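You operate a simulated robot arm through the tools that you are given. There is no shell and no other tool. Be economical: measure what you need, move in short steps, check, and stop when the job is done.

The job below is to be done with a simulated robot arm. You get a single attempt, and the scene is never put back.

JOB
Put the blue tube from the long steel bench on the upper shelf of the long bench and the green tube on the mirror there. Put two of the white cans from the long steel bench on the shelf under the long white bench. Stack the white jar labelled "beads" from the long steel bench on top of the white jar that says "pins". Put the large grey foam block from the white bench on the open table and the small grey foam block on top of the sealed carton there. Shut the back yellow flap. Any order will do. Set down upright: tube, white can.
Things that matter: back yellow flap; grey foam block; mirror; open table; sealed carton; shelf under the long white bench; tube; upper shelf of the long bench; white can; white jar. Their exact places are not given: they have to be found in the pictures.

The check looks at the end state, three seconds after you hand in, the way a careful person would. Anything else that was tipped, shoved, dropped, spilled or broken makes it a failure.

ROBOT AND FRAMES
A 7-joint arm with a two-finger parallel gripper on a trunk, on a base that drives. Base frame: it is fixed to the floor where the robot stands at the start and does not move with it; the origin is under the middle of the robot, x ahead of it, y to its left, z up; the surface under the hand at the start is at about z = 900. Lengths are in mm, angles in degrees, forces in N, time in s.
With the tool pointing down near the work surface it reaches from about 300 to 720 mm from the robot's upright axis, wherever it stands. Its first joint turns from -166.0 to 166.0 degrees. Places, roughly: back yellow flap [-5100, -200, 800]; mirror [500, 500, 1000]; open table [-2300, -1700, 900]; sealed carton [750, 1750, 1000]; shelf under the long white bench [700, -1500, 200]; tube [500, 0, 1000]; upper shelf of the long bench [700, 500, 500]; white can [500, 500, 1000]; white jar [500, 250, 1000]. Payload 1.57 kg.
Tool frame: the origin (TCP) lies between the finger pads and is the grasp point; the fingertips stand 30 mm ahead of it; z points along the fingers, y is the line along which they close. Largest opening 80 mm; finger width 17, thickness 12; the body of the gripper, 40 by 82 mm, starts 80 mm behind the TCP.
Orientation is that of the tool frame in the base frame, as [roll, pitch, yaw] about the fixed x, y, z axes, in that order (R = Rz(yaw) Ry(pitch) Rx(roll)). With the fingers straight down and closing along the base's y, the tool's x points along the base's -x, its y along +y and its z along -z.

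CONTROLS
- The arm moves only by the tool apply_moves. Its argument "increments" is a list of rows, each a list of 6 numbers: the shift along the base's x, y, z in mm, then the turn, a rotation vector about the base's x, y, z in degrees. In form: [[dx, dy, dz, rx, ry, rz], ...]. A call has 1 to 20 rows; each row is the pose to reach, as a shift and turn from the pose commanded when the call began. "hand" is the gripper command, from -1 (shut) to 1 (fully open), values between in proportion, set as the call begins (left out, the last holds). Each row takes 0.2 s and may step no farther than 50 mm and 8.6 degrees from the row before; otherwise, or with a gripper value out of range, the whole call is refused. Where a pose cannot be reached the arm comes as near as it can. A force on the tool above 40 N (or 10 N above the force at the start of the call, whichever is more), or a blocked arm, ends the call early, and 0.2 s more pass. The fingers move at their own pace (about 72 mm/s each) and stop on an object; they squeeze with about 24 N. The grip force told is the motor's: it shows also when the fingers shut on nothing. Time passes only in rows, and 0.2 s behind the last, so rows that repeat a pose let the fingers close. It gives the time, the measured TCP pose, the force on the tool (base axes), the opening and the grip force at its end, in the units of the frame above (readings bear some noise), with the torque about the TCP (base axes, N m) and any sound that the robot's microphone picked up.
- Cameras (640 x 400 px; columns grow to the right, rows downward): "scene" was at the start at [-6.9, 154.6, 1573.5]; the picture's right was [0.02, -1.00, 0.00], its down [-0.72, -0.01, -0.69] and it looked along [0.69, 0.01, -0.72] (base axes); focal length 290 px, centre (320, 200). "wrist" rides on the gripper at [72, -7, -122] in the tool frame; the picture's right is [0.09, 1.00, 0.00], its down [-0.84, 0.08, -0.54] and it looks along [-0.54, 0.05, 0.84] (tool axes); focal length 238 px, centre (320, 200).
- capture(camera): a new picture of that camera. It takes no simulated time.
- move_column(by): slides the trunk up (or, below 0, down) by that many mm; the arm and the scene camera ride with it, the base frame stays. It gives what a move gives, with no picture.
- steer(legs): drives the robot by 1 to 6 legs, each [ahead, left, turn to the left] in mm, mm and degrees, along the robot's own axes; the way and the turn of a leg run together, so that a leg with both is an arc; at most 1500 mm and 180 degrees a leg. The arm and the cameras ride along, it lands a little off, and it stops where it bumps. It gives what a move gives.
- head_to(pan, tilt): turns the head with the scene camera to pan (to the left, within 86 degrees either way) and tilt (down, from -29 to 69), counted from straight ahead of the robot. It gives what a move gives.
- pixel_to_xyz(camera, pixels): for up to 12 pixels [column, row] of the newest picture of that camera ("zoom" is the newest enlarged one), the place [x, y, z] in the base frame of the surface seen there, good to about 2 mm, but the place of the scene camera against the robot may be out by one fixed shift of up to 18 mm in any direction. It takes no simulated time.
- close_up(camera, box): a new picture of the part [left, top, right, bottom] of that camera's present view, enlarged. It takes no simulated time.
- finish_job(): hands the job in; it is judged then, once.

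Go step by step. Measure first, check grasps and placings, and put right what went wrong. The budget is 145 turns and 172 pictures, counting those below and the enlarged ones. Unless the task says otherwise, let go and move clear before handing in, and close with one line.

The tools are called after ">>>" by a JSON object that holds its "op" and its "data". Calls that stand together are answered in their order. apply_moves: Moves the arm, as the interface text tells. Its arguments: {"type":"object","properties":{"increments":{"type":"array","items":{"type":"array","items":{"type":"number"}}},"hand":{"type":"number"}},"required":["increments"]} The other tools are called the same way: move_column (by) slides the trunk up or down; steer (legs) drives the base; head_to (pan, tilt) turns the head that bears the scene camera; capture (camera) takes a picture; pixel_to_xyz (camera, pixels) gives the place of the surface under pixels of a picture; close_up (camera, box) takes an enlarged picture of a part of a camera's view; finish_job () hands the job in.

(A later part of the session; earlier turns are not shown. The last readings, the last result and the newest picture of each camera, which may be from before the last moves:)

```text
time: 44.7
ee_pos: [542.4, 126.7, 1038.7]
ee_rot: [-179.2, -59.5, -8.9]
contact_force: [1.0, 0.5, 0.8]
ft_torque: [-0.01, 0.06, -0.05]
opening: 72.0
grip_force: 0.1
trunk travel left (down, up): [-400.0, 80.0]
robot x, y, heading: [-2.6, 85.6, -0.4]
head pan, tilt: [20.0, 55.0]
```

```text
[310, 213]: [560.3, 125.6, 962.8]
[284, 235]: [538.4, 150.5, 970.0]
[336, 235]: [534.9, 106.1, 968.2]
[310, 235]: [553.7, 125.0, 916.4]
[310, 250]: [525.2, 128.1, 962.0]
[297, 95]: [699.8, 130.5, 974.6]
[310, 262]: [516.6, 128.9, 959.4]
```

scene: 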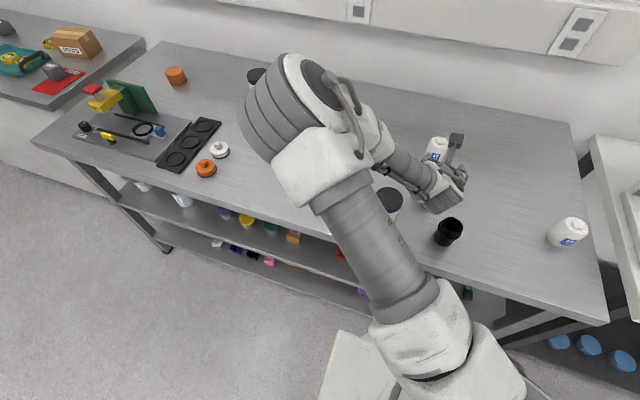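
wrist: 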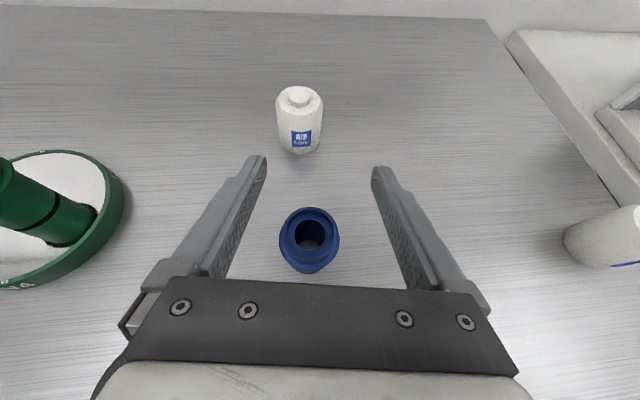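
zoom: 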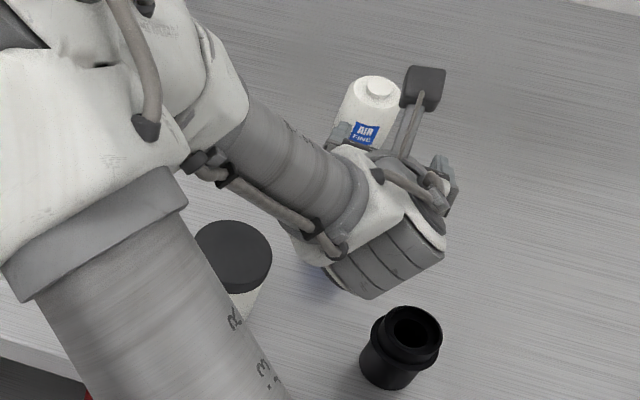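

Wrist hangs at x≈300, in front of the jars and above the table. Tube centre refined to (539,128). Descending partway.

>>> {"op": "apply_moves", "data": {"increments": [[-2, 1, -30, 0, 0, 0], [-2, 1, -60, 0, 0, 0], [-2, 1, -75, 0, 0, 0]]}}

>>> {"op": "close_up", "data": {"camera": "scene", "box": [340, 110, 500, 250]}}

>>> {"op": "capture", "data": {"camera": "wrist"}}

```text
time: 45.5
ee_pos: [539.2, 126.2, 965.5]
ee_rot: [-179.4, -59.6, -8.8]
contact_force: [0.5, 0.1, -0.1]
ft_torque: [0.01, -0.02, -0.01]
opening: 72.1
grip_force: 0.0
trunk travel left (down, up): [-400.0, 80.0]
robot x, y, heading: [-0.7, 87.1, -0.3]
head pan, tilt: [20.0, 55.0]
```

```text
2.86 times, centred on (420, 180) of scene
```

zoom: 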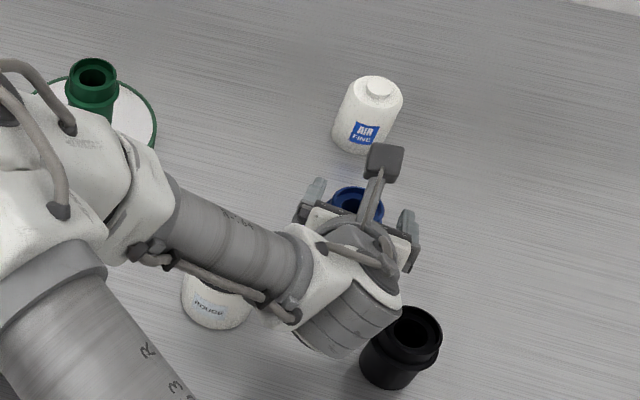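

```text
135 pictures are left
```

wrist: 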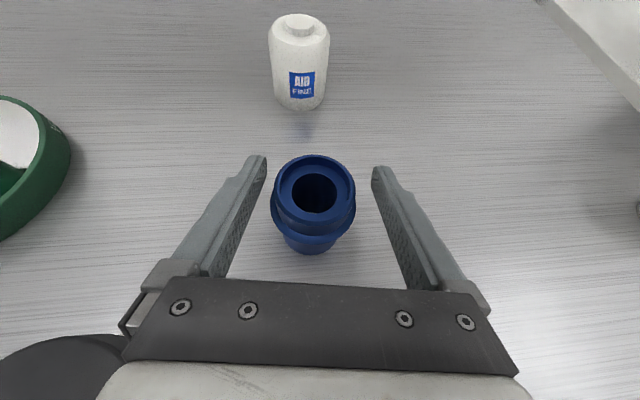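

The wrist link now hovers close to the ROUGE jar; measure before going further.

>>> {"op": "pixel_to_xyz", "data": {"camera": "zoom", "pixels": [[240, 240], [200, 250], [250, 295], [280, 300], [215, 310], [340, 330], [330, 270], [150, 250], [200, 300], [360, 310]]}}

>>> {"op": "pixel_to_xyz", "data": {"camera": "wrist", "pixels": [[60, 370], [100, 345], [20, 390], [110, 390], [313, 165]]}}

```text
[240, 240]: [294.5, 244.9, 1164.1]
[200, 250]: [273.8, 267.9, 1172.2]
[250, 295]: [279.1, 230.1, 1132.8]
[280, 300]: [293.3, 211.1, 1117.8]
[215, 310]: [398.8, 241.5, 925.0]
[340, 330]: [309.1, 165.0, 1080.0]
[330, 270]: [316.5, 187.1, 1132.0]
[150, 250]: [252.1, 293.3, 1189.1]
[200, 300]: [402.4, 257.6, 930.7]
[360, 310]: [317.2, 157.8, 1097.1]
```

```text
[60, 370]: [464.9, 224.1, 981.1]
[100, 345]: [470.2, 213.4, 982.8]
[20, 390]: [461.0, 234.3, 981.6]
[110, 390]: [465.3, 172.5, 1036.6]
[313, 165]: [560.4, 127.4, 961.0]
```

The link stays at x≤317, clear of the jar. Descending the last 40 mm.

>>> {"op": "apply_moves", "data": {"increments": [[0, 2, -20, 0, 0, 0], [0, 2, -34, 0, 0, 0], [0, 2, -40, 0, 0, 0], [0, 2, -40, 0, 0, 0]]}}

>>> {"op": "capture", "data": {"camera": "wrist"}}

>>> {"op": "close_up", "data": {"camera": "scene", "box": [340, 110, 500, 250]}}

```text
time: 46.5
ee_pos: [540.1, 129.7, 925.4]
ee_rot: [-179.3, -59.5, -8.8]
contact_force: [0.7, -0.1, 0.1]
ft_torque: [0.02, 0.01, 0.01]
opening: 72.0
grip_force: 0.0
trunk travel left (down, up): [-400.0, 80.0]
robot x, y, heading: [-2.2, 86.6, -0.3]
head pan, tilt: [20.0, 55.0]
```

```text
134 pictures are left
```

wrist: 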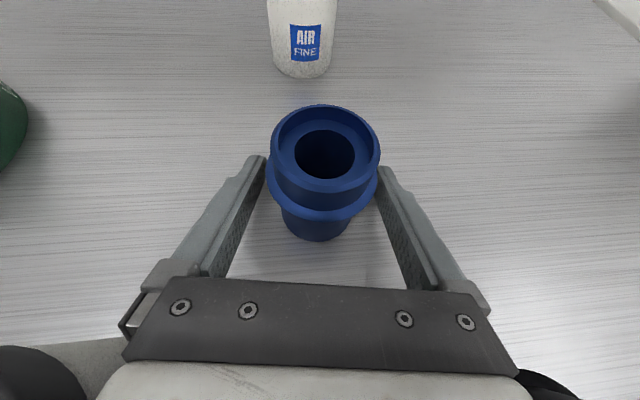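

```text
2.86 times, centred on (420, 180) of scene
```

zoom: 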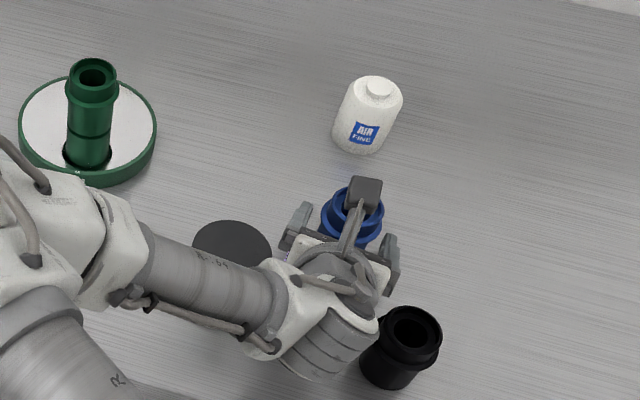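

Grasping and lifting straight up.

>>> {"op": "apply_moves", "data": {"increments": [[0, 0, 0, 0, 0, 0], [0, 0, 0, 0, 0, 0], [0, 0, 0, 0, 0, 0], [0, 0, 5, 0, 0, 0]], "hand": -1}}

>>> {"op": "apply_moves", "data": {"increments": [[0, 0, 40, 0, 0, 0], [0, 0, 80, 0, 0, 0], [0, 0, 120, 0, 0, 0], [0, 0, 150, 0, 0, 0], [0, 0, 150, 0, 0, 0]]}}

>>> {"op": "capture", "data": {"camera": "wrist"}}

>>> {"op": "capture", "data": {"camera": "scene"}}

```text
time: 47.5
ee_pos: [540.1, 128.1, 930.3]
ee_rot: [-179.3, -59.5, -8.8]
contact_force: [0.2, 0.9, -1.2]
ft_torque: [0.04, -0.07, 0.01]
opening: 47.2
grip_force: 24.3
trunk travel left (down, up): [-400.0, 80.0]
robot x, y, heading: [0.3, 86.8, -0.4]
head pan, tilt: [20.0, 55.0]
```

```text
time: 48.7
ee_pos: [538.3, 128.7, 1080.6]
ee_rot: [-179.2, -59.4, -8.8]
contact_force: [-0.6, -0.2, -1.4]
ft_torque: [-0.01, 0.03, -0.01]
opening: 47.0
grip_force: 24.4
trunk travel left (down, up): [-400.0, 80.0]
robot x, y, heading: [-2.9, 89.4, -0.3]
head pan, tilt: [20.0, 55.0]
```

```text
132 pictures are left
```

wrist: 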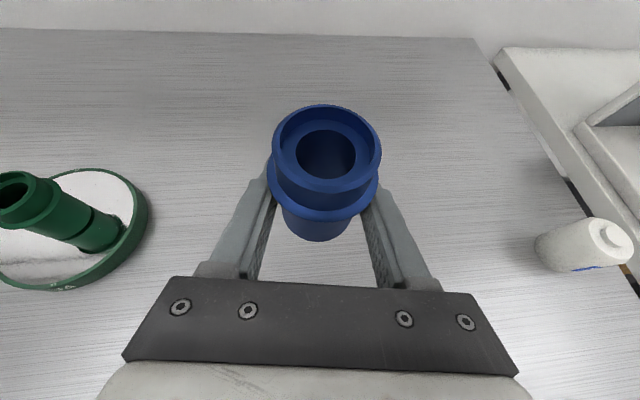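

```text
131 pictures are left
```

scene: 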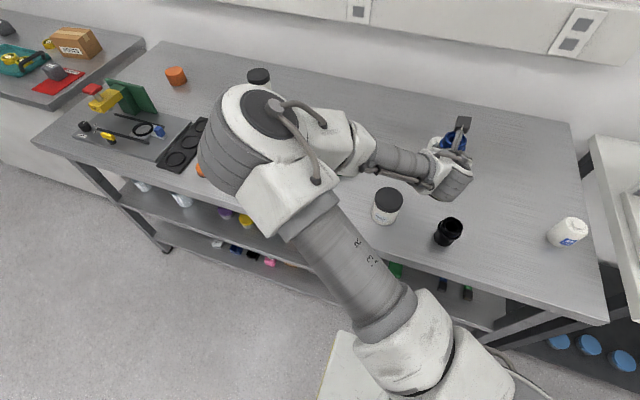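

Blue tube held by its body (47 mm). Backing off, sidestepping so the hand lines up with the shelf gap, and lowering the trunk.

>>> {"op": "steer", "data": {"legs": [[-380, 0, 0], [0, -88, 0]]}}

>>> {"op": "move_column", "data": {"by": -400}}

>>> {"op": "head_to", "data": {"pan": 0, "tilt": 30}}

>>> {"op": "capture", "data": {"camera": "scene"}}

>>> {"op": "capture", "data": {"camera": "wrist"}}

```text
time: 52.7
ee_pos: [157.7, 46.4, 1080.6]
ee_rot: [-179.3, -59.5, -8.5]
contact_force: [0.1, -0.5, -0.4]
ft_torque: [0.02, 0.02, -0.02]
opening: 47.1
grip_force: 24.4
trunk travel left (down, up): [-400.0, 80.0]
robot x, y, heading: [-384.2, 1.1, -0.2]
head pan, tilt: [20.0, 55.0]
```

```text
time: 56.5
ee_pos: [156.7, 46.6, 680.7]
ee_rot: [-179.3, -59.5, -8.5]
contact_force: [-0.1, 0.4, -1.2]
ft_torque: [-0.02, 0.01, 0.0]
opening: 47.1
grip_force: 23.4
trunk travel left (down, up): [0.0, 480.0]
robot x, y, heading: [-382.3, 1.4, -0.2]
head pan, tilt: [20.0, 55.0]
```

```text
time: 57.4
ee_pos: [156.5, 46.1, 680.9]
ee_rot: [-179.3, -59.5, -8.5]
contact_force: [-0.6, -1.0, -0.5]
ft_torque: [0.02, -0.02, 0.04]
opening: 46.9
grip_force: 23.8
trunk travel left (down, up): [0.0, 480.0]
robot x, y, heading: [-378.6, 1.0, -0.1]
head pan, tilt: [0.0, 30.0]
```

```text
130 pictures are left
```

scene: 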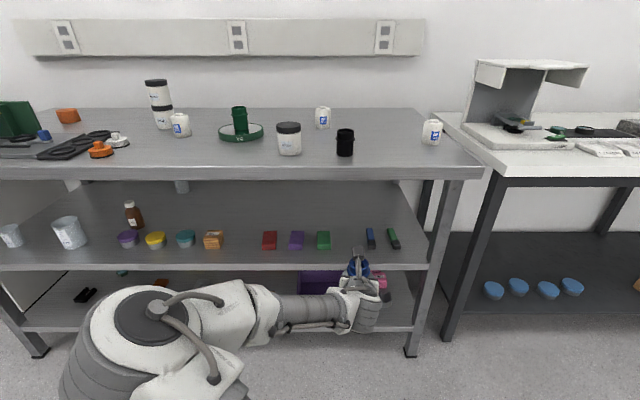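

```text
129 pictures are left
```

wrist: 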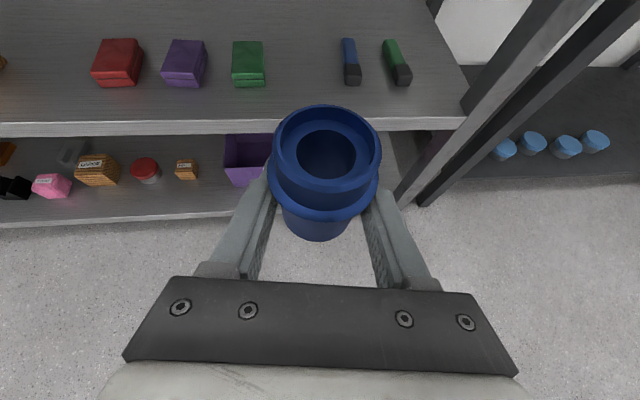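

Excellent view: the shelf gap between the green block and blue item is clear. Measure it with the wrist camera.

>>> {"op": "pixel_to_xyz", "data": {"camera": "wrist", "pixels": [[300, 70], [264, 80], [233, 80], [345, 80], [360, 80], [300, 118], [400, 115], [300, 30], [300, 128]]}}

>>> {"op": "pixel_to_xyz", "data": {"camera": "scene", "pixels": [[330, 247], [318, 240], [367, 240], [340, 265], [160, 262], [494, 291], [545, 290], [570, 287], [520, 300], [560, 310], [560, 185]]}}

>>> {"op": "close_up", "data": {"camera": "scene", "box": [420, 130, 640, 330]}}

```text
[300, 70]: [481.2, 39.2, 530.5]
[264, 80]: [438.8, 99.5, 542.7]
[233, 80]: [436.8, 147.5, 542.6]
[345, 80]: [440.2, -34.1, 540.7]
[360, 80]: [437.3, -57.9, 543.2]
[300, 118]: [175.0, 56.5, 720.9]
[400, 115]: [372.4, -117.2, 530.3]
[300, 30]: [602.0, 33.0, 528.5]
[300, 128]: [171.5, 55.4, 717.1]
```

```text
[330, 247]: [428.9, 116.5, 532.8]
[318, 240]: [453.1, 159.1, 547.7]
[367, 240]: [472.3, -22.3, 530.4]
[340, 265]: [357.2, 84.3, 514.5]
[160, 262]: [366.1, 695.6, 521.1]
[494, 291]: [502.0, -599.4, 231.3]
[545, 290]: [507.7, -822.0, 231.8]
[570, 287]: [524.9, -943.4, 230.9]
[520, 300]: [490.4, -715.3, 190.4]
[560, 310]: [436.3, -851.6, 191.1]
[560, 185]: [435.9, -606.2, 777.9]
```

```text
2.00 times, centred on (530, 230) of scene
```

zoom: 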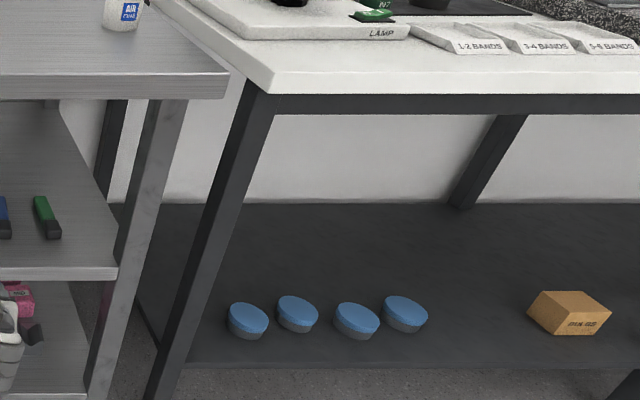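

Target (440,33,530). Lower the arm to z≈590, drive forward 270.

>>> {"op": "apply_moves", "data": {"increments": [[0, -7, -45, 0, 0, 0], [0, -13, -90, 0, 0, 0], [0, -13, -90, 0, 0, 0]]}}

>>> {"op": "steer", "data": {"legs": [[275, 0, 0]]}}

>>> {"op": "capture", "data": {"camera": "wrist"}}

>>> {"op": "capture", "data": {"camera": "scene"}}

```text
time: 58.2
ee_pos: [158.3, 33.4, 589.1]
ee_rot: [-179.4, -59.5, -8.5]
contact_force: [0.4, -0.7, -1.6]
ft_torque: [0.0, -0.01, 0.0]
opening: 46.9
grip_force: 24.1
trunk travel left (down, up): [0.0, 480.0]
robot x, y, heading: [-386.3, 2.4, 0.0]
head pan, tilt: [0.0, 30.0]
```

```text
time: 60.6
ee_pos: [433.1, 30.3, 588.5]
ee_rot: [-179.3, -59.5, -8.8]
contact_force: [-1.1, -0.6, -1.0]
ft_torque: [-0.03, 0.02, 0.0]
opening: 47.0
grip_force: 24.0
trunk travel left (down, up): [0.0, 480.0]
robot x, y, heading: [-112.6, -1.3, -0.2]
head pan, tilt: [0.0, 30.0]
```

```text
127 pictures are left
```

wrist: 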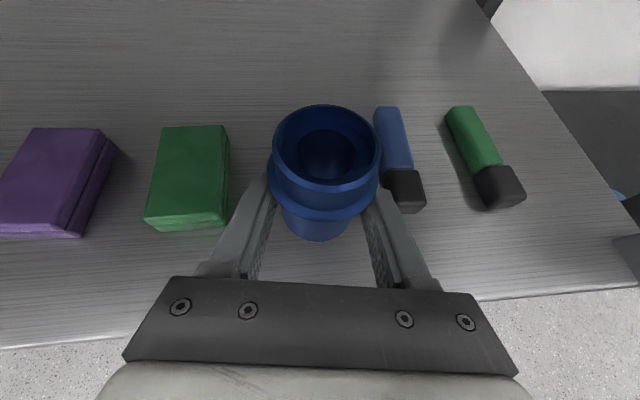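

```text
126 pictures are left
```

scene: 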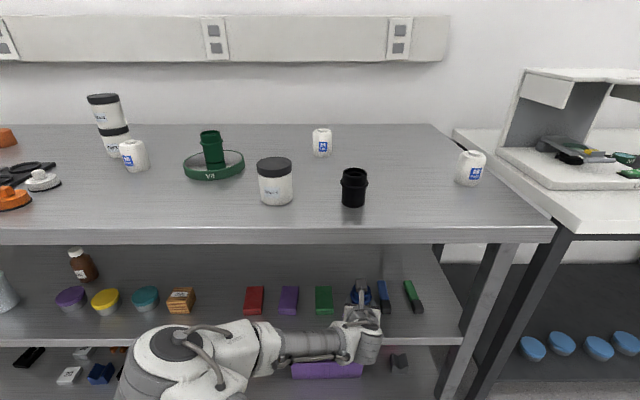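

Lowering towards the shelf.

>>> {"op": "apply_moves", "data": {"increments": [[3, 2, -20, 0, 0, 0], [5, 3, -28, 0, 0, 0], [5, 3, -31, 0, 0, 0], [5, 3, -33, 0, 0, 0], [5, 3, -33, 0, 0, 0]]}}

```text
time: 61.8
ee_pos: [437.6, 33.3, 558.9]
ee_rot: [-179.3, -59.5, -8.7]
contact_force: [-0.3, 1.1, -0.9]
ft_torque: [-0.01, 0.0, 0.0]
opening: 47.0
grip_force: 24.0
trunk travel left (down, up): [0.0, 480.0]
robot x, y, heading: [-108.5, 3.6, -0.3]
head pan, tilt: [0.0, 30.0]
```

>>> {"op": "apply_moves", "data": {"increments": [[0, 0, -1.5, 0, 0, 0], [0, 0, -3, 0, 0, 0], [0, 0, -3, 0, 0, 0]]}}

```text
time: 62.6
ee_pos: [438.4, 33.3, 555.2]
ee_rot: [-179.1, -59.7, -8.7]
contact_force: [-1.4, 0.8, 9.0]
ft_torque: [-0.18, 0.12, -0.08]
opening: 47.1
grip_force: 23.8
trunk travel left (down, up): [0.0, 480.0]
robot x, y, heading: [-110.5, -0.2, -0.3]
head pan, tilt: [0.0, 30.0]
```

Contact. Open modestly and retract along the tool axis, then view.

>>> {"op": "apply_moves", "data": {"increments": [[0, 0, 0, 0, 0, 0], [0, 0, 0, 0, 0, 0], [-25, 4, 12, 0, 0, 0], [-50, 7, 25, 0, 0, 0], [-75, 11, 40, 0, 0, 0], [-100, 15, 55, 0, 0, 0], [-100, 15, 55, 0, 0, 0]], "hand": 0.65}}

>>> {"op": "capture", "data": {"camera": "wrist"}}

```text
time: 64.2
ee_pos: [339.7, 49.4, 608.1]
ee_rot: [-179.3, -59.5, -8.7]
contact_force: [-0.3, -1.1, 0.0]
ft_torque: [-0.01, 0.0, 0.01]
opening: 66.2
grip_force: 0.1
trunk travel left (down, up): [0.0, 480.0]
robot x, y, heading: [-110.2, 4.4, -0.1]
head pan, tilt: [0.0, 30.0]
```

```text
125 pictures are left
```

wrist: 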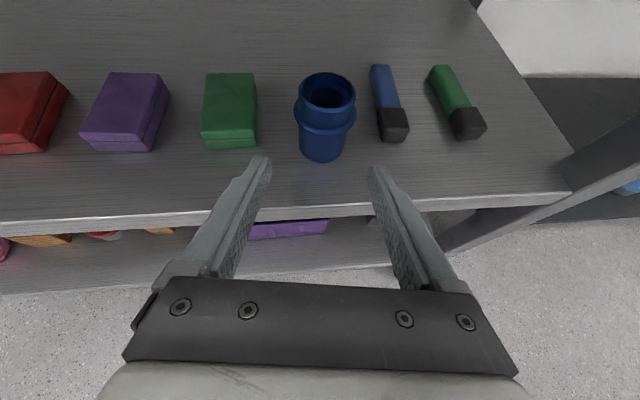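

Blue tube stands upright on the shelf. Backing off, then testing low reach (z≈240) for the can placement while empty.

>>> {"op": "steer", "data": {"legs": [[-400, 0, 0]]}}

>>> {"op": "apply_moves", "data": {"increments": [[30, 0, -35, 0, 0, 0], [60, 0, -70, 0, 0, 0], [90, 0, -105, 0, 0, 0], [120, 0, -140, 0, 0, 0], [140, 0, -180, 0, 0, 0], [160, 0, -220, 0, 0, 0], [180, 0, -260, 0, 0, 0], [180, 0, -300, 0, 0, 0], [180, 0, -340, 0, 0, 0], [180, 0, -370, 0, 0, 0], [180, 0, -370, 0, 0, 0]]}}

>>> {"op": "capture", "data": {"camera": "scene"}}

```text
time: 67.4
ee_pos: [-65.1, 52.1, 607.5]
ee_rot: [-179.3, -59.5, -8.8]
contact_force: [0.0, -0.2, -0.5]
ft_torque: [0.01, 0.01, -0.01]
opening: 66.1
grip_force: 0.1
trunk travel left (down, up): [0.0, 480.0]
robot x, y, heading: [-516.6, 1.2, -0.1]
head pan, tilt: [0.0, 30.0]
```

```text
time: 69.8
ee_pos: [116.6, 51.4, 237.1]
ee_rot: [-179.2, -59.5, -8.8]
contact_force: [0.1, -0.5, -0.4]
ft_torque: [0.05, 0.02, 0.03]
opening: 66.3
grip_force: 0.2
trunk travel left (down, up): [0.0, 480.0]
robot x, y, heading: [-516.5, 5.0, -0.3]
head pan, tilt: [0.0, 30.0]
```

```text
124 pictures are left
```

scene: 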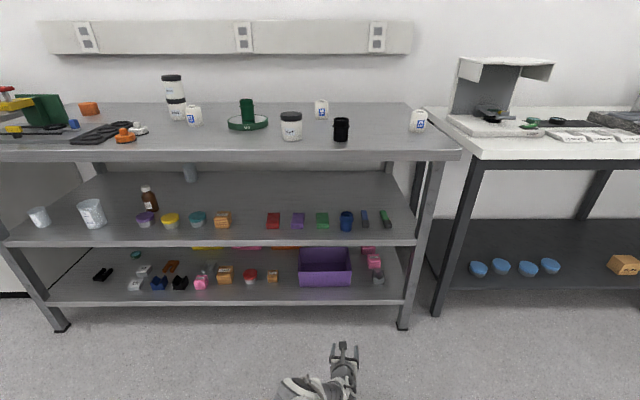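

Low reach works. Raising arm and trunk, then driving to the right-hand can.

>>> {"op": "apply_moves", "data": {"increments": [[0, 0, 45, 0, 0, 0], [0, 0, 90, 0, 0, 0], [0, 0, 135, 0, 0, 0], [-20, 0, 180, 0, 0, 0], [-40, 0, 222, 0, 0, 0], [-60, 0, 265, 0, 0, 0], [-80, 0, 305, 0, 0, 0], [-95, 0, 350, 0, 0, 0], [-95, 0, 395, 0, 0, 0], [-95, 0, 440, 0, 0, 0]], "hand": 0.8}}

>>> {"op": "move_column", "data": {"by": 400}}

>>> {"op": "steer", "data": {"legs": [[0, -253, 0], [430, 0, 0]]}}

>>> {"op": "capture", "data": {"camera": "wrist"}}

```text
time: 72.0
ee_pos: [21.0, 51.5, 679.6]
ee_rot: [-179.3, -59.4, -8.7]
contact_force: [0.5, -0.3, -0.1]
ft_torque: [-0.02, 0.03, 0.0]
opening: 72.0
grip_force: 0.1
trunk travel left (down, up): [0.0, 480.0]
robot x, y, heading: [-516.9, 2.4, -0.0]
head pan, tilt: [0.0, 30.0]
```

```text
time: 75.8
ee_pos: [21.0, 51.8, 1079.1]
ee_rot: [-179.3, -59.5, -8.7]
contact_force: [-0.3, -0.6, -0.8]
ft_torque: [-0.04, -0.03, -0.01]
opening: 72.0
grip_force: 0.0
trunk travel left (down, up): [-400.0, 80.0]
robot x, y, heading: [-513.0, 6.5, -0.5]
head pan, tilt: [0.0, 30.0]
```

```text
time: 81.3
ee_pos: [451.7, -216.1, 1080.3]
ee_rot: [-179.3, -59.5, -9.4]
contact_force: [-0.4, -0.1, -0.5]
ft_torque: [0.0, 0.02, -0.01]
opening: 71.9
grip_force: 0.0
trunk travel left (down, up): [-400.0, 80.0]
robot x, y, heading: [-84.2, -260.2, -1.1]
head pan, tilt: [0.0, 30.0]
```

```text
123 pictures are left
```

wrist: 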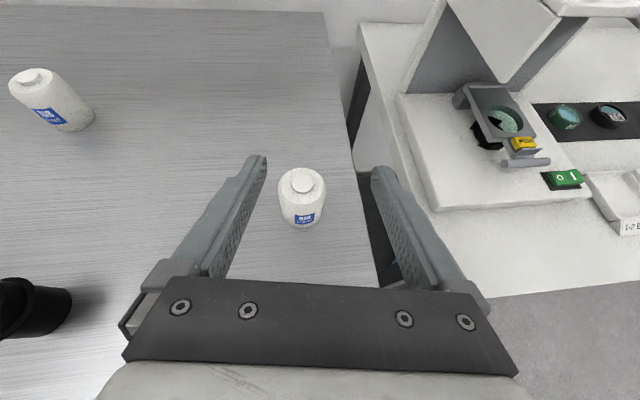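

>>> {"op": "pixel_to_xyz", "data": {"camera": "wrist", "pixels": [[303, 184], [294, 184], [312, 184], [280, 190], [325, 190], [302, 210], [282, 205], [322, 205], [303, 170], [303, 177], [303, 224], [440, 240]]}}

>>> {"op": "close_up", "data": {"camera": "wrist", "box": [263, 150, 343, 240]}}

```text
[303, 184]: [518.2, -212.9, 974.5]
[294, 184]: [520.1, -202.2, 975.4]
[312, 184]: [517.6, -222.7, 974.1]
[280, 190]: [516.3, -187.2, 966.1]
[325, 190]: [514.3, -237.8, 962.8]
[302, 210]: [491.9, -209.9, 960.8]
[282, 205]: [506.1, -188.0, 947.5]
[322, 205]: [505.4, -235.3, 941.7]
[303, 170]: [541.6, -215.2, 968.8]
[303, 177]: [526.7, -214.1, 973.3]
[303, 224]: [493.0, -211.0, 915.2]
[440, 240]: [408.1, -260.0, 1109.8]
```

```text
4.44 times, centred on (303, 195) of wrist
```

zoom: 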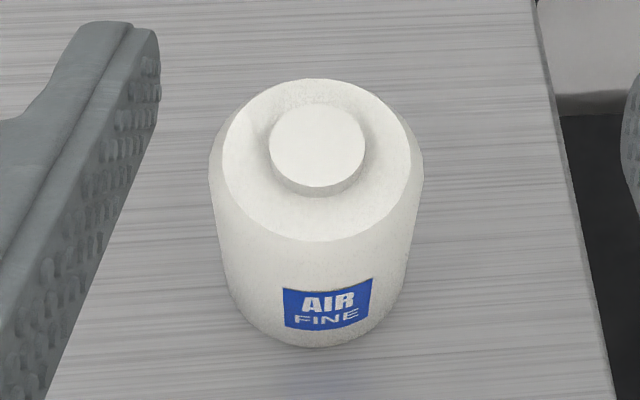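

Can centre (517,-212.5), r≈25. Moving over and descending to z≈930.

>>> {"op": "apply_moves", "data": {"increments": [[33, 2, -20, 0, 0, 0], [66, 4, -45, 0, 0, 0], [66, 4, -90, 0, 0, 0], [66, 4, -125, 0, 0, 0], [66, 4, -150, 0, 0, 0], [66, 4, -150, 0, 0, 0]]}}

>>> {"op": "capture", "data": {"camera": "wrist"}}

>>> {"op": "apply_moves", "data": {"increments": [[0, 0, 0, 0, 0, 0], [0, 0, 0, 0, 0, 0], [0, 0, 0, 0, 0, 0], [0, 0, 5, 0, 0, 0], [0, 0, 40, 0, 0, 0], [0, 0, 85, 0, 0, 0], [0, 0, 130, 0, 0, 0], [0, 0, 150, 0, 0, 0]], "hand": -1}}

>>> {"op": "capture", "data": {"camera": "wrist"}}

```text
time: 82.7
ee_pos: [516.5, -211.1, 928.5]
ee_rot: [-179.3, -59.5, -9.6]
contact_force: [-0.6, 0.2, -0.4]
ft_torque: [-0.02, 0.01, -0.01]
opening: 72.2
grip_force: 0.1
trunk travel left (down, up): [-400.0, 80.0]
robot x, y, heading: [-84.1, -258.7, -0.9]
head pan, tilt: [0.0, 30.0]
```

```text
121 pictures are left
```

wrist: 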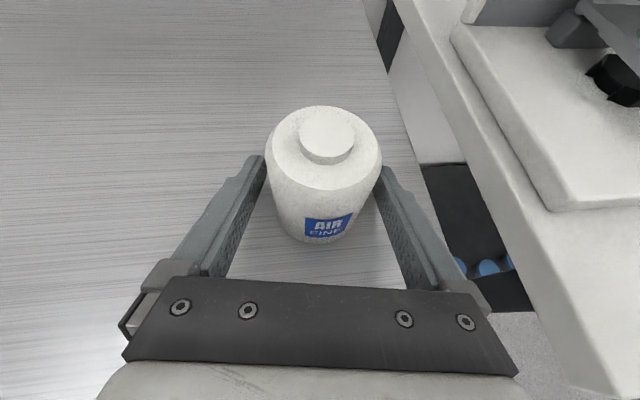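

```text
time: 84.5
ee_pos: [517.1, -210.6, 1080.1]
ee_rot: [-179.3, -59.5, -9.4]
contact_force: [-0.2, 0.2, -0.9]
ft_torque: [-0.02, -0.02, 0.03]
opening: 54.2
grip_force: 24.2
trunk travel left (down, up): [-400.0, 80.0]
robot x, y, heading: [-80.2, -262.9, -0.9]
head pan, tilt: [0.0, 30.0]
```

```text
120 pictures are left
```

wrist: 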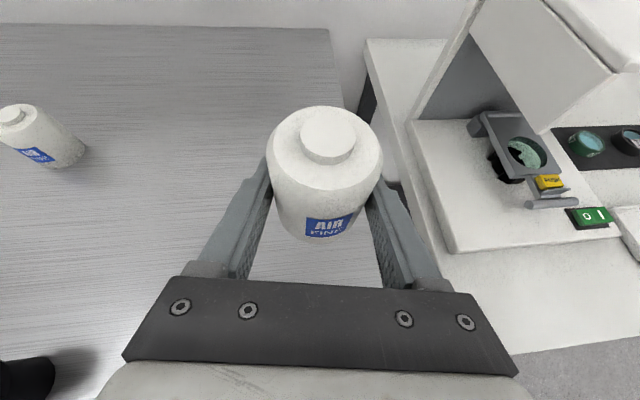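

Can held. Back off, sidestep to the white bench, lower the trunk, and look.

>>> {"op": "steer", "data": {"legs": [[-500, 0, 1], [0, -870, 0]]}}

>>> {"op": "move_column", "data": {"by": -400}}

>>> {"op": "capture", "data": {"camera": "scene"}}

>>> {"op": "capture", "data": {"camera": "wrist"}}

```text
time: 94.9
ee_pos: [22.0, -1084.6, 1080.0]
ee_rot: [-179.3, -59.5, -7.5]
contact_force: [0.0, 0.5, -1.0]
ft_torque: [0.04, 0.02, 0.0]
opening: 54.4
grip_force: 23.9
trunk travel left (down, up): [-400.0, 80.0]
robot x, y, heading: [-578.8, -1152.2, 1.1]
head pan, tilt: [0.0, 30.0]
```

```text
time: 98.8
ee_pos: [21.4, -1084.0, 680.2]
ee_rot: [-179.3, -59.6, -7.4]
contact_force: [1.1, 0.5, -2.0]
ft_torque: [-0.01, -0.01, 0.01]
opening: 54.5
grip_force: 24.5
trunk travel left (down, up): [0.0, 480.0]
robot x, y, heading: [-577.7, -1154.9, 0.7]
head pan, tilt: [0.0, 30.0]
```

```text
119 pictures are left
```

scene: 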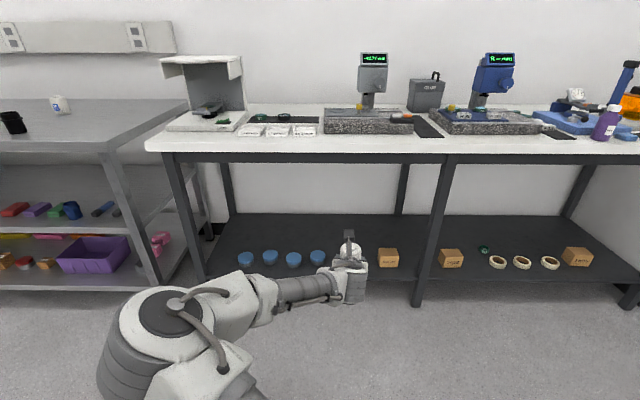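

```text
118 pictures are left
```

wrist: 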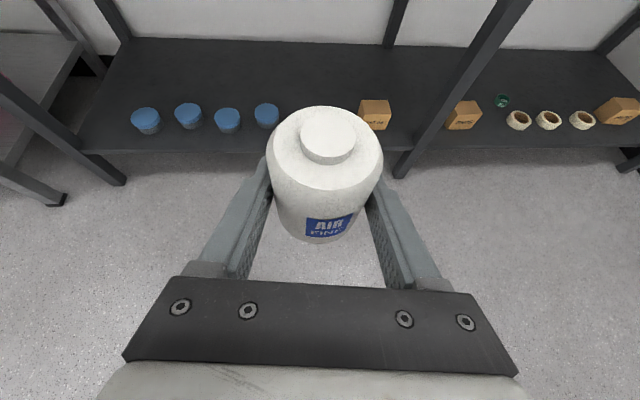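

>>> {"op": "pixel_to_xyz", "data": {"camera": "wrist", "pixels": [[279, 115], [255, 118], [361, 115], [376, 90], [391, 118], [250, 148], [380, 145], [145, 122], [95, 145], [320, 60], [420, 120], [320, 95]]}}

>>> {"op": "pixel_to_xyz", "data": {"camera": "scene", "pixels": [[318, 256], [388, 258], [388, 250], [300, 277], [380, 276], [300, 150], [300, 160], [450, 258], [245, 260], [210, 268]]}}

```text
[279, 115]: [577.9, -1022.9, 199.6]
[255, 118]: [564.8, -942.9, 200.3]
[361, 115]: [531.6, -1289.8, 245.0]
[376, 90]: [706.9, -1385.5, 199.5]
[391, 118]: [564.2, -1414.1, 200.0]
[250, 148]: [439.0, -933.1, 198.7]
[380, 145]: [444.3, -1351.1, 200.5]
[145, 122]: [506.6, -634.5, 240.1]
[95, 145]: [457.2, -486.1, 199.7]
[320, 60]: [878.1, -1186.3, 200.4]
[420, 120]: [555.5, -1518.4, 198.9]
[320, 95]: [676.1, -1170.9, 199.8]
```

```text
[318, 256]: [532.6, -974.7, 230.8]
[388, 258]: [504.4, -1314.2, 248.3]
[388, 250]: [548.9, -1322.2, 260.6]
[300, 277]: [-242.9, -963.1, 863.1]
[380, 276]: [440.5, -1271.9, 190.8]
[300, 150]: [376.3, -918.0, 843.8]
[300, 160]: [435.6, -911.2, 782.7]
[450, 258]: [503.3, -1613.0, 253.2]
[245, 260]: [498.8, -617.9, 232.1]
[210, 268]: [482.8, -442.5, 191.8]
```

Gap between blue jar (y≈-1020) and box (y≈-1285) fits two cans. First at (520,-1195). Lower the arm and drive in.

>>> {"op": "apply_moves", "data": {"increments": [[10, 0, -45, 0, 0, 0], [20, 0, -90, 0, 0, 0], [30, 0, -135, 0, 0, 0], [40, 0, -180, 0, 0, 0], [50, 0, -225, 0, 0, 0], [60, 0, -270, 0, 0, 0], [70, 0, -315, 0, 0, 0], [80, 0, -360, 0, 0, 0], [85, 0, -400, 0, 0, 0], [85, 0, -415, 0, 0, 0]]}}

>>> {"op": "steer", "data": {"legs": [[0, -115, -0.8], [300, 0, 0]]}}

>>> {"op": "capture", "data": {"camera": "wrist"}}

>>> {"op": "capture", "data": {"camera": "scene"}}

```text
time: 101.0
ee_pos: [106.3, -1083.3, 265.6]
ee_rot: [-179.1, -59.4, -7.6]
contact_force: [0.3, -0.6, -1.5]
ft_torque: [0.01, -0.03, -0.01]
opening: 54.9
grip_force: 24.9
trunk travel left (down, up): [0.0, 480.0]
robot x, y, heading: [-576.6, -1152.9, 0.8]
head pan, tilt: [0.0, 30.0]
```

```text
time: 104.6
ee_pos: [406.5, -1202.7, 265.9]
ee_rot: [-179.3, -59.5, -8.4]
contact_force: [0.3, 0.5, -0.6]
ft_torque: [0.05, 0.01, 0.0]
opening: 54.3
grip_force: 24.0
trunk travel left (down, up): [0.0, 480.0]
robot x, y, heading: [-279.0, -1263.7, 0.2]
head pan, tilt: [0.0, 30.0]
```

```text
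117 pictures are left
```

wrist: 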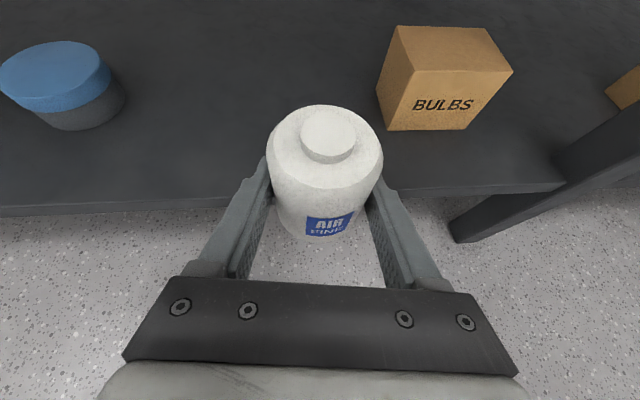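

```text
116 pictures are left
```

scene: 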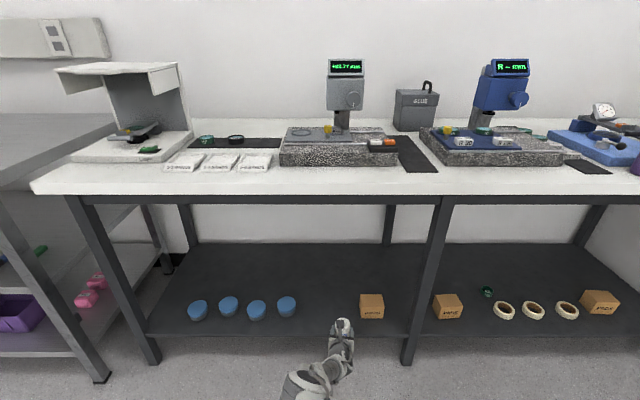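

Aligned. Drive 110 more and lower to contact.

>>> {"op": "steer", "data": {"legs": [[110, 0, 0]]}}

>>> {"op": "apply_moves", "data": {"increments": [[0, 0, -20, 0, 0, 0], [0, 0, -30, 0, 0, 0], [0, 0, -34, 0, 0, 0], [0, 0, -37, 0, 0, 0], [0, 0, -37, 0, 0, 0]]}}

```text
time: 106.0
ee_pos: [515.6, -1202.6, 264.9]
ee_rot: [-179.3, -59.5, -8.3]
contact_force: [-0.4, 0.1, -0.8]
ft_torque: [-0.02, 0.03, 0.02]
opening: 54.3
grip_force: 24.3
trunk travel left (down, up): [0.0, 480.0]
robot x, y, heading: [-169.4, -1262.1, 0.3]
head pan, tilt: [0.0, 30.0]
```

```text
time: 107.2
ee_pos: [516.8, -1202.6, 229.0]
ee_rot: [-179.3, -59.6, -8.2]
contact_force: [0.0, -1.2, 3.4]
ft_torque: [-0.14, 0.11, -0.04]
opening: 54.6
grip_force: 23.8
trunk travel left (down, up): [0.0, 480.0]
robot x, y, heading: [-169.5, -1266.5, 0.2]
head pan, tilt: [0.0, 30.0]
```

Contact. Release and retract along the tool axis.

>>> {"op": "apply_moves", "data": {"increments": [[0, 0, 0, 0, 0, 0], [0, 0, 0, 0, 0, 0], [0, 0, 0, 0, 0, 0], [-25, 4, 13, 0, 0, 0], [-50, 7, 27, 0, 0, 0], [-75, 11, 41, 0, 0, 0], [-110, 15, 60, 0, 0, 0], [-110, 15, 60, 0, 0, 0]], "hand": 0.75}}

>>> {"op": "capture", "data": {"camera": "wrist"}}

```text
time: 109.0
ee_pos: [407.6, -1186.8, 288.2]
ee_rot: [-179.2, -59.5, -8.2]
contact_force: [0.1, 0.2, -0.3]
ft_torque: [0.01, -0.02, 0.0]
opening: 70.1
grip_force: 0.0
trunk travel left (down, up): [0.0, 480.0]
robot x, y, heading: [-171.5, -1265.8, 0.1]
head pan, tilt: [0.0, 30.0]
```

```text
115 pictures are left
```

wrist: 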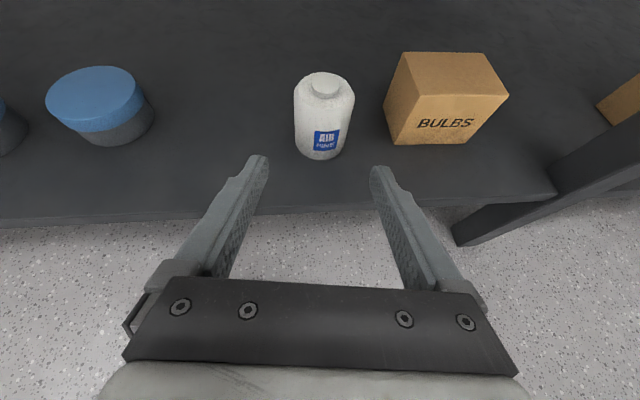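

First can stands. Backing out, raising arm and trunk, driving to the left can at about (599,602).

>>> {"op": "steer", "data": {"legs": [[-410, 0, 0]]}}

>>> {"op": "apply_moves", "data": {"increments": [[-5, 0, 45, 0, 0, 0], [-10, 0, 90, 0, 0, 0], [-15, 0, 135, 0, 0, 0], [-20, 0, 180, 0, 0, 0], [-25, 0, 225, 0, 0, 0], [-30, 0, 270, 0, 0, 0], [-35, 0, 315, 0, 0, 0], [-35, 0, 360, 0, 0, 0], [-35, 0, 392, 0, 0, 0]], "hand": 0.8}}

>>> {"op": "move_column", "data": {"by": 400}}

>>> {"op": "steer", "data": {"legs": [[0, 1400, 0], [0, 400, 0], [500, 0, 0]]}}

>>> {"op": "capture", "data": {"camera": "wrist"}}

```text
time: 112.2
ee_pos: [-2.9, -1186.2, 287.6]
ee_rot: [-179.3, -59.5, -7.9]
contact_force: [0.2, -0.4, -0.4]
ft_torque: [0.0, 0.02, 0.0]
opening: 70.0
grip_force: 0.0
trunk travel left (down, up): [0.0, 480.0]
robot x, y, heading: [-573.7, -1267.2, 0.4]
head pan, tilt: [0.0, 30.0]
```

```text
time: 114.2
ee_pos: [-37.8, -1188.4, 680.1]
ee_rot: [-179.3, -59.4, -7.9]
contact_force: [0.1, 0.2, -0.3]
ft_torque: [0.0, -0.02, 0.02]
opening: 72.0
grip_force: 0.2
trunk travel left (down, up): [0.0, 480.0]
robot x, y, heading: [-575.3, -1265.4, 0.4]
head pan, tilt: [0.0, 30.0]
```

```text
time: 118.0
ee_pos: [-38.5, -1187.1, 1079.2]
ee_rot: [-179.3, -59.5, -7.9]
contact_force: [-0.3, 0.2, -0.1]
ft_torque: [0.0, 0.02, -0.04]
opening: 72.0
grip_force: 0.0
trunk travel left (down, up): [-400.0, 80.0]
robot x, y, heading: [-579.7, -1265.8, 0.5]
head pan, tilt: [0.0, 30.0]
```

```text
time: 135.1
ee_pos: [445.7, 604.2, 1080.3]
ee_rot: [-179.3, -59.6, -8.6]
contact_force: [0.2, 0.1, 0.1]
ft_torque: [0.01, 0.0, 0.0]
opening: 71.8
grip_force: 0.0
trunk travel left (down, up): [-400.0, 80.0]
robot x, y, heading: [-93.3, 533.8, -0.2]
head pan, tilt: [0.0, 30.0]
```

```text
114 pictures are left
```

wrist: 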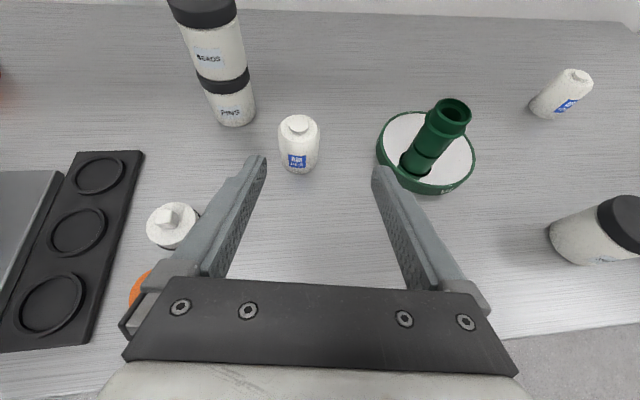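

>>> {"op": "pixel_to_xyz", "data": {"camera": "wrist", "pixels": [[299, 123], [292, 123], [306, 123], [280, 132], [319, 132], [299, 132], [299, 117], [281, 145], [318, 145], [299, 160]]}}

```text
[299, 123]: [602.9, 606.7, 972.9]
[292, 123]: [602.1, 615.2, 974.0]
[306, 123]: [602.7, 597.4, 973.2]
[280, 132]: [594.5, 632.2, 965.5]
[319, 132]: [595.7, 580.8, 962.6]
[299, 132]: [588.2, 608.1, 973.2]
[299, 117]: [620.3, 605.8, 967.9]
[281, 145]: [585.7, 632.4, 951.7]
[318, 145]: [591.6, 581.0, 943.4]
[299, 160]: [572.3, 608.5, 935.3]
```

Can centre (599,606). Drive 70 forward, then descend.

>>> {"op": "steer", "data": {"legs": [[70, 0, 0]]}}

```text
time: 136.3
ee_pos: [514.6, 602.4, 1079.5]
ee_rot: [-179.3, -59.5, -8.6]
contact_force: [0.5, 0.6, 0.2]
ft_torque: [0.0, 0.06, 0.02]
opening: 72.0
grip_force: 0.0
trunk travel left (down, up): [-400.0, 80.0]
robot x, y, heading: [-23.0, 531.7, -0.4]
head pan, tilt: [0.0, 30.0]
```

>>> {"op": "apply_moves", "data": {"increments": [[42, 2, -20, 0, 0, 0], [84, 4, -35, 0, 0, 0], [84, 4, -80, 0, 0, 0], [84, 4, -120, 0, 0, 0], [84, 4, -150, 0, 0, 0], [84, 4, -150, 0, 0, 0]]}}

>>> {"op": "capture", "data": {"camera": "wrist"}}

>>> {"op": "apply_moves", "data": {"increments": [[0, 0, 0, 0, 0, 0], [0, 0, 0, 0, 0, 0], [0, 0, 0, 0, 0, 0], [0, 0, 5, 0, 0, 0], [0, 0, 40, 0, 0, 0], [0, 0, 85, 0, 0, 0], [-20, 0, 120, 0, 0, 0], [-60, 0, 150, 0, 0, 0]], "hand": -1}}

>>> {"op": "capture", "data": {"camera": "wrist"}}

```text
time: 137.7
ee_pos: [599.3, 607.4, 930.9]
ee_rot: [-179.1, -59.5, -8.8]
contact_force: [-0.1, 0.0, -0.5]
ft_torque: [0.0, 0.02, -0.02]
opening: 72.0
grip_force: 0.0
trunk travel left (down, up): [-400.0, 80.0]
robot x, y, heading: [-27.1, 534.2, -0.2]
head pan, tilt: [0.0, 30.0]
```

```text
113 pictures are left
```

wrist: 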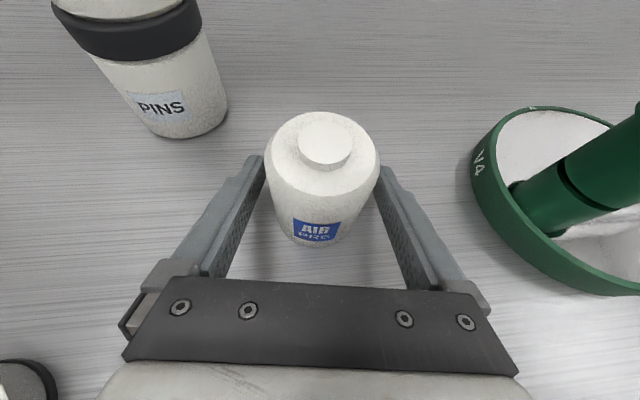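

```text
time: 139.5
ee_pos: [537.9, 606.6, 1079.8]
ee_rot: [-179.5, -59.4, -8.6]
contact_force: [0.9, -0.8, -1.3]
ft_torque: [0.02, 0.0, -0.01]
opening: 54.9
grip_force: 23.9
trunk travel left (down, up): [-400.0, 80.0]
robot x, y, heading: [-24.4, 531.0, -0.5]
head pan, tilt: [0.0, 30.0]
```

```text
112 pictures are left
```

wrist: 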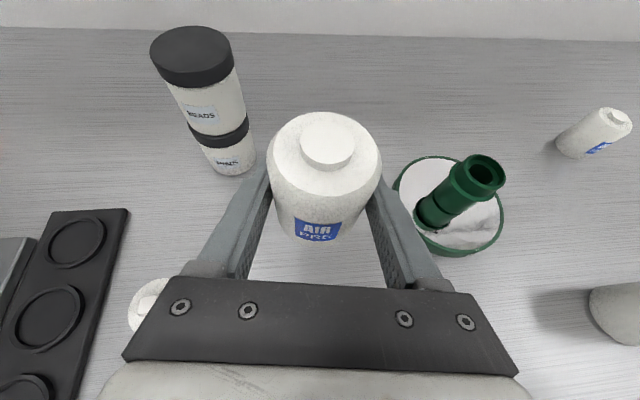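

Can held. Back off, drive right to the white bench, lower.

>>> {"op": "close_up", "data": {"camera": "wrist", "box": [260, 100, 390, 250]}}

>>> {"op": "steer", "data": {"legs": [[-550, 0, 0], [0, -1400, 0], [0, -307, 0.5]]}}

>>> {"op": "move_column", "data": {"by": -400}}

>>> {"op": "apply_moves", "data": {"increments": [[5, 0, -45, 0, 0, 0], [10, 0, -90, 0, 0, 0], [15, 0, -135, 0, 0, 0], [25, 0, -180, 0, 0, 0], [35, 0, -225, 0, 0, 0], [45, 0, -270, 0, 0, 0], [55, 0, -315, 0, 0, 0], [65, 0, -360, 0, 0, 0], [70, 0, -400, 0, 0, 0], [70, 0, -415, 0, 0, 0]]}}

>>> {"op": "capture", "data": {"camera": "wrist"}}

```text
2.67 times, centred on (325, 175) of wrist
```

zoom: 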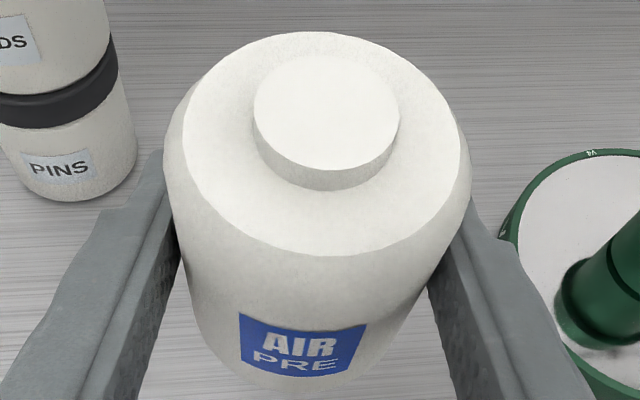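

```text
time: 156.3
ee_pos: [-37.8, -1097.5, 1080.4]
ee_rot: [-179.4, -59.5, -9.0]
contact_force: [0.2, 0.1, -1.3]
ft_torque: [0.02, -0.03, -0.03]
opening: 55.0
grip_force: 24.1
trunk travel left (down, up): [-400.0, 80.0]
robot x, y, heading: [-606.8, -1168.2, -0.7]
head pan, tilt: [0.0, 30.0]
```

```text
time: 160.1
ee_pos: [-38.3, -1098.5, 680.1]
ee_rot: [-179.3, -59.5, -9.0]
contact_force: [-0.4, -0.4, -1.3]
ft_torque: [0.04, 0.0, 0.03]
opening: 55.1
grip_force: 23.6
trunk travel left (down, up): [0.0, 480.0]
robot x, y, heading: [-604.6, -1168.9, -0.6]
head pan, tilt: [0.0, 30.0]
```

```text
time: 162.3
ee_pos: [30.8, -1096.1, 263.6]
ee_rot: [-179.2, -59.5, -9.0]
contact_force: [0.0, 0.6, -1.1]
ft_torque: [0.0, 0.0, -0.04]
opening: 54.9
grip_force: 24.3
trunk travel left (down, up): [0.0, 480.0]
robot x, y, heading: [-604.3, -1166.6, -0.7]
head pan, tilt: [0.0, 30.0]
```

```text
110 pictures are left
```

wrist: 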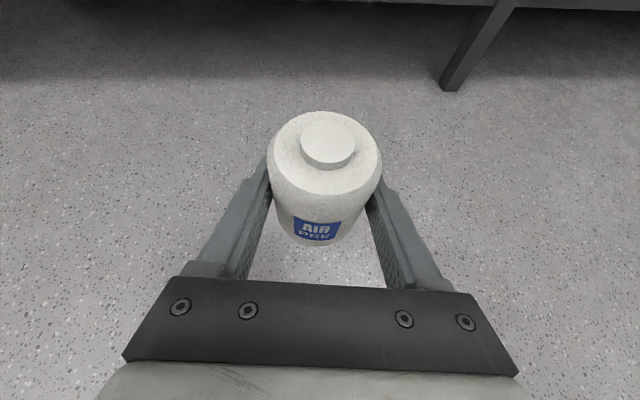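

Drive in 370 and check.

>>> {"op": "steer", "data": {"legs": [[370, 0, 0.6]]}}

>>> {"op": "capture", "data": {"camera": "wrist"}}

```text
time: 165.3
ee_pos: [398.3, -1098.3, 263.8]
ee_rot: [-179.3, -59.5, -8.8]
contact_force: [-0.1, 0.0, -1.2]
ft_torque: [-0.02, -0.02, 0.0]
opening: 55.0
grip_force: 23.7
trunk travel left (down, up): [0.0, 480.0]
robot x, y, heading: [-232.7, -1166.4, -0.9]
head pan, tilt: [0.0, 30.0]
```

```text
109 pictures are left
```

wrist: 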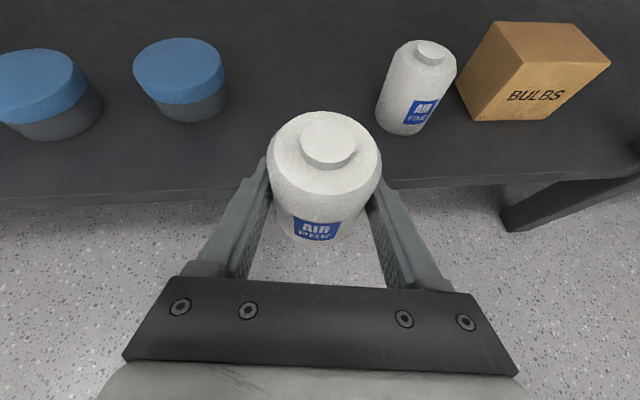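

Centred between the blue jar and first can. Forward 105 and set down.

>>> {"op": "steer", "data": {"legs": [[108, 0, 0]]}}

>>> {"op": "apply_moves", "data": {"increments": [[0, 0, -18, 0, 0, 0], [0, 0, -26, 0, 0, 0], [0, 0, -30, 0, 0, 0], [0, 0, -32, 0, 0, 0], [0, 0, -33, 0, 0, 0], [0, 0, -33, 0, 0, 0]]}}

```text
time: 166.7
ee_pos: [506.3, -1099.3, 265.3]
ee_rot: [-179.3, -59.5, -8.8]
contact_force: [-0.2, -0.3, -1.2]
ft_torque: [0.0, 0.03, -0.01]
opening: 55.1
grip_force: 23.7
trunk travel left (down, up): [0.0, 480.0]
robot x, y, heading: [-127.6, -1169.1, -0.5]
head pan, tilt: [0.0, 30.0]
```

```text
time: 168.1
ee_pos: [506.8, -1098.3, 232.4]
ee_rot: [-179.3, -59.6, -8.8]
contact_force: [-0.7, -0.2, 0.9]
ft_torque: [-0.06, 0.05, -0.01]
opening: 54.9
grip_force: 23.9
trunk travel left (down, up): [0.0, 480.0]
robot x, y, heading: [-128.6, -1172.0, -0.4]
head pan, tilt: [0.0, 30.0]
```

>>> {"op": "apply_moves", "data": {"increments": [[0, 0, -1, 0, 0, 0], [0, 0, -1.5, 0, 0, 0]]}}

>>> {"op": "apply_moves", "data": {"increments": [[0, 0, 0, 0, 0, 0], [0, 0, 0, 0, 0, 0], [0, 0, 0, 0, 0, 0], [-25, 4, 13, 0, 0, 0], [-50, 7, 27, 0, 0, 0], [-75, 11, 41, 0, 0, 0], [-110, 16, 60, 0, 0, 0], [-110, 16, 60, 0, 0, 0]], "hand": 0.7}}

>>> {"op": "capture", "data": {"camera": "wrist"}}

```text
time: 168.7
ee_pos: [505.9, -1096.5, 230.5]
ee_rot: [-179.3, -59.7, -8.8]
contact_force: [-3.1, -1.0, 13.6]
ft_torque: [-0.26, 0.36, 0.0]
opening: 54.9
grip_force: 23.9
trunk travel left (down, up): [0.0, 480.0]
robot x, y, heading: [-127.9, -1175.6, -0.5]
head pan, tilt: [0.0, 30.0]
```

```text
time: 170.4
ee_pos: [394.1, -1083.1, 289.3]
ee_rot: [-179.4, -59.5, -8.7]
contact_force: [0.5, 0.9, -0.3]
ft_torque: [-0.01, 0.02, -0.02]
opening: 67.7
grip_force: 0.0
trunk travel left (down, up): [0.0, 480.0]
robot x, y, heading: [-127.7, -1172.9, -0.4]
head pan, tilt: [0.0, 30.0]
```

```text
108 pictures are left
```

wrist: 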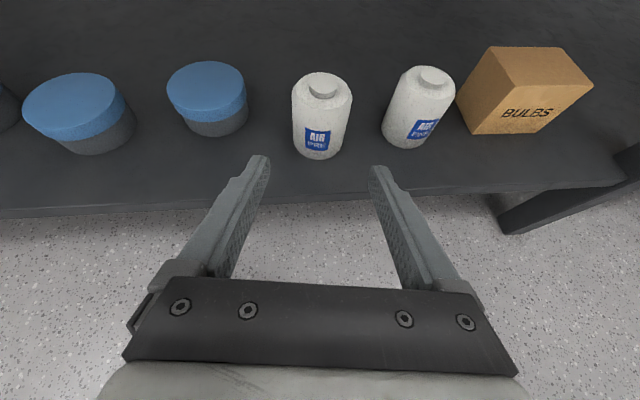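

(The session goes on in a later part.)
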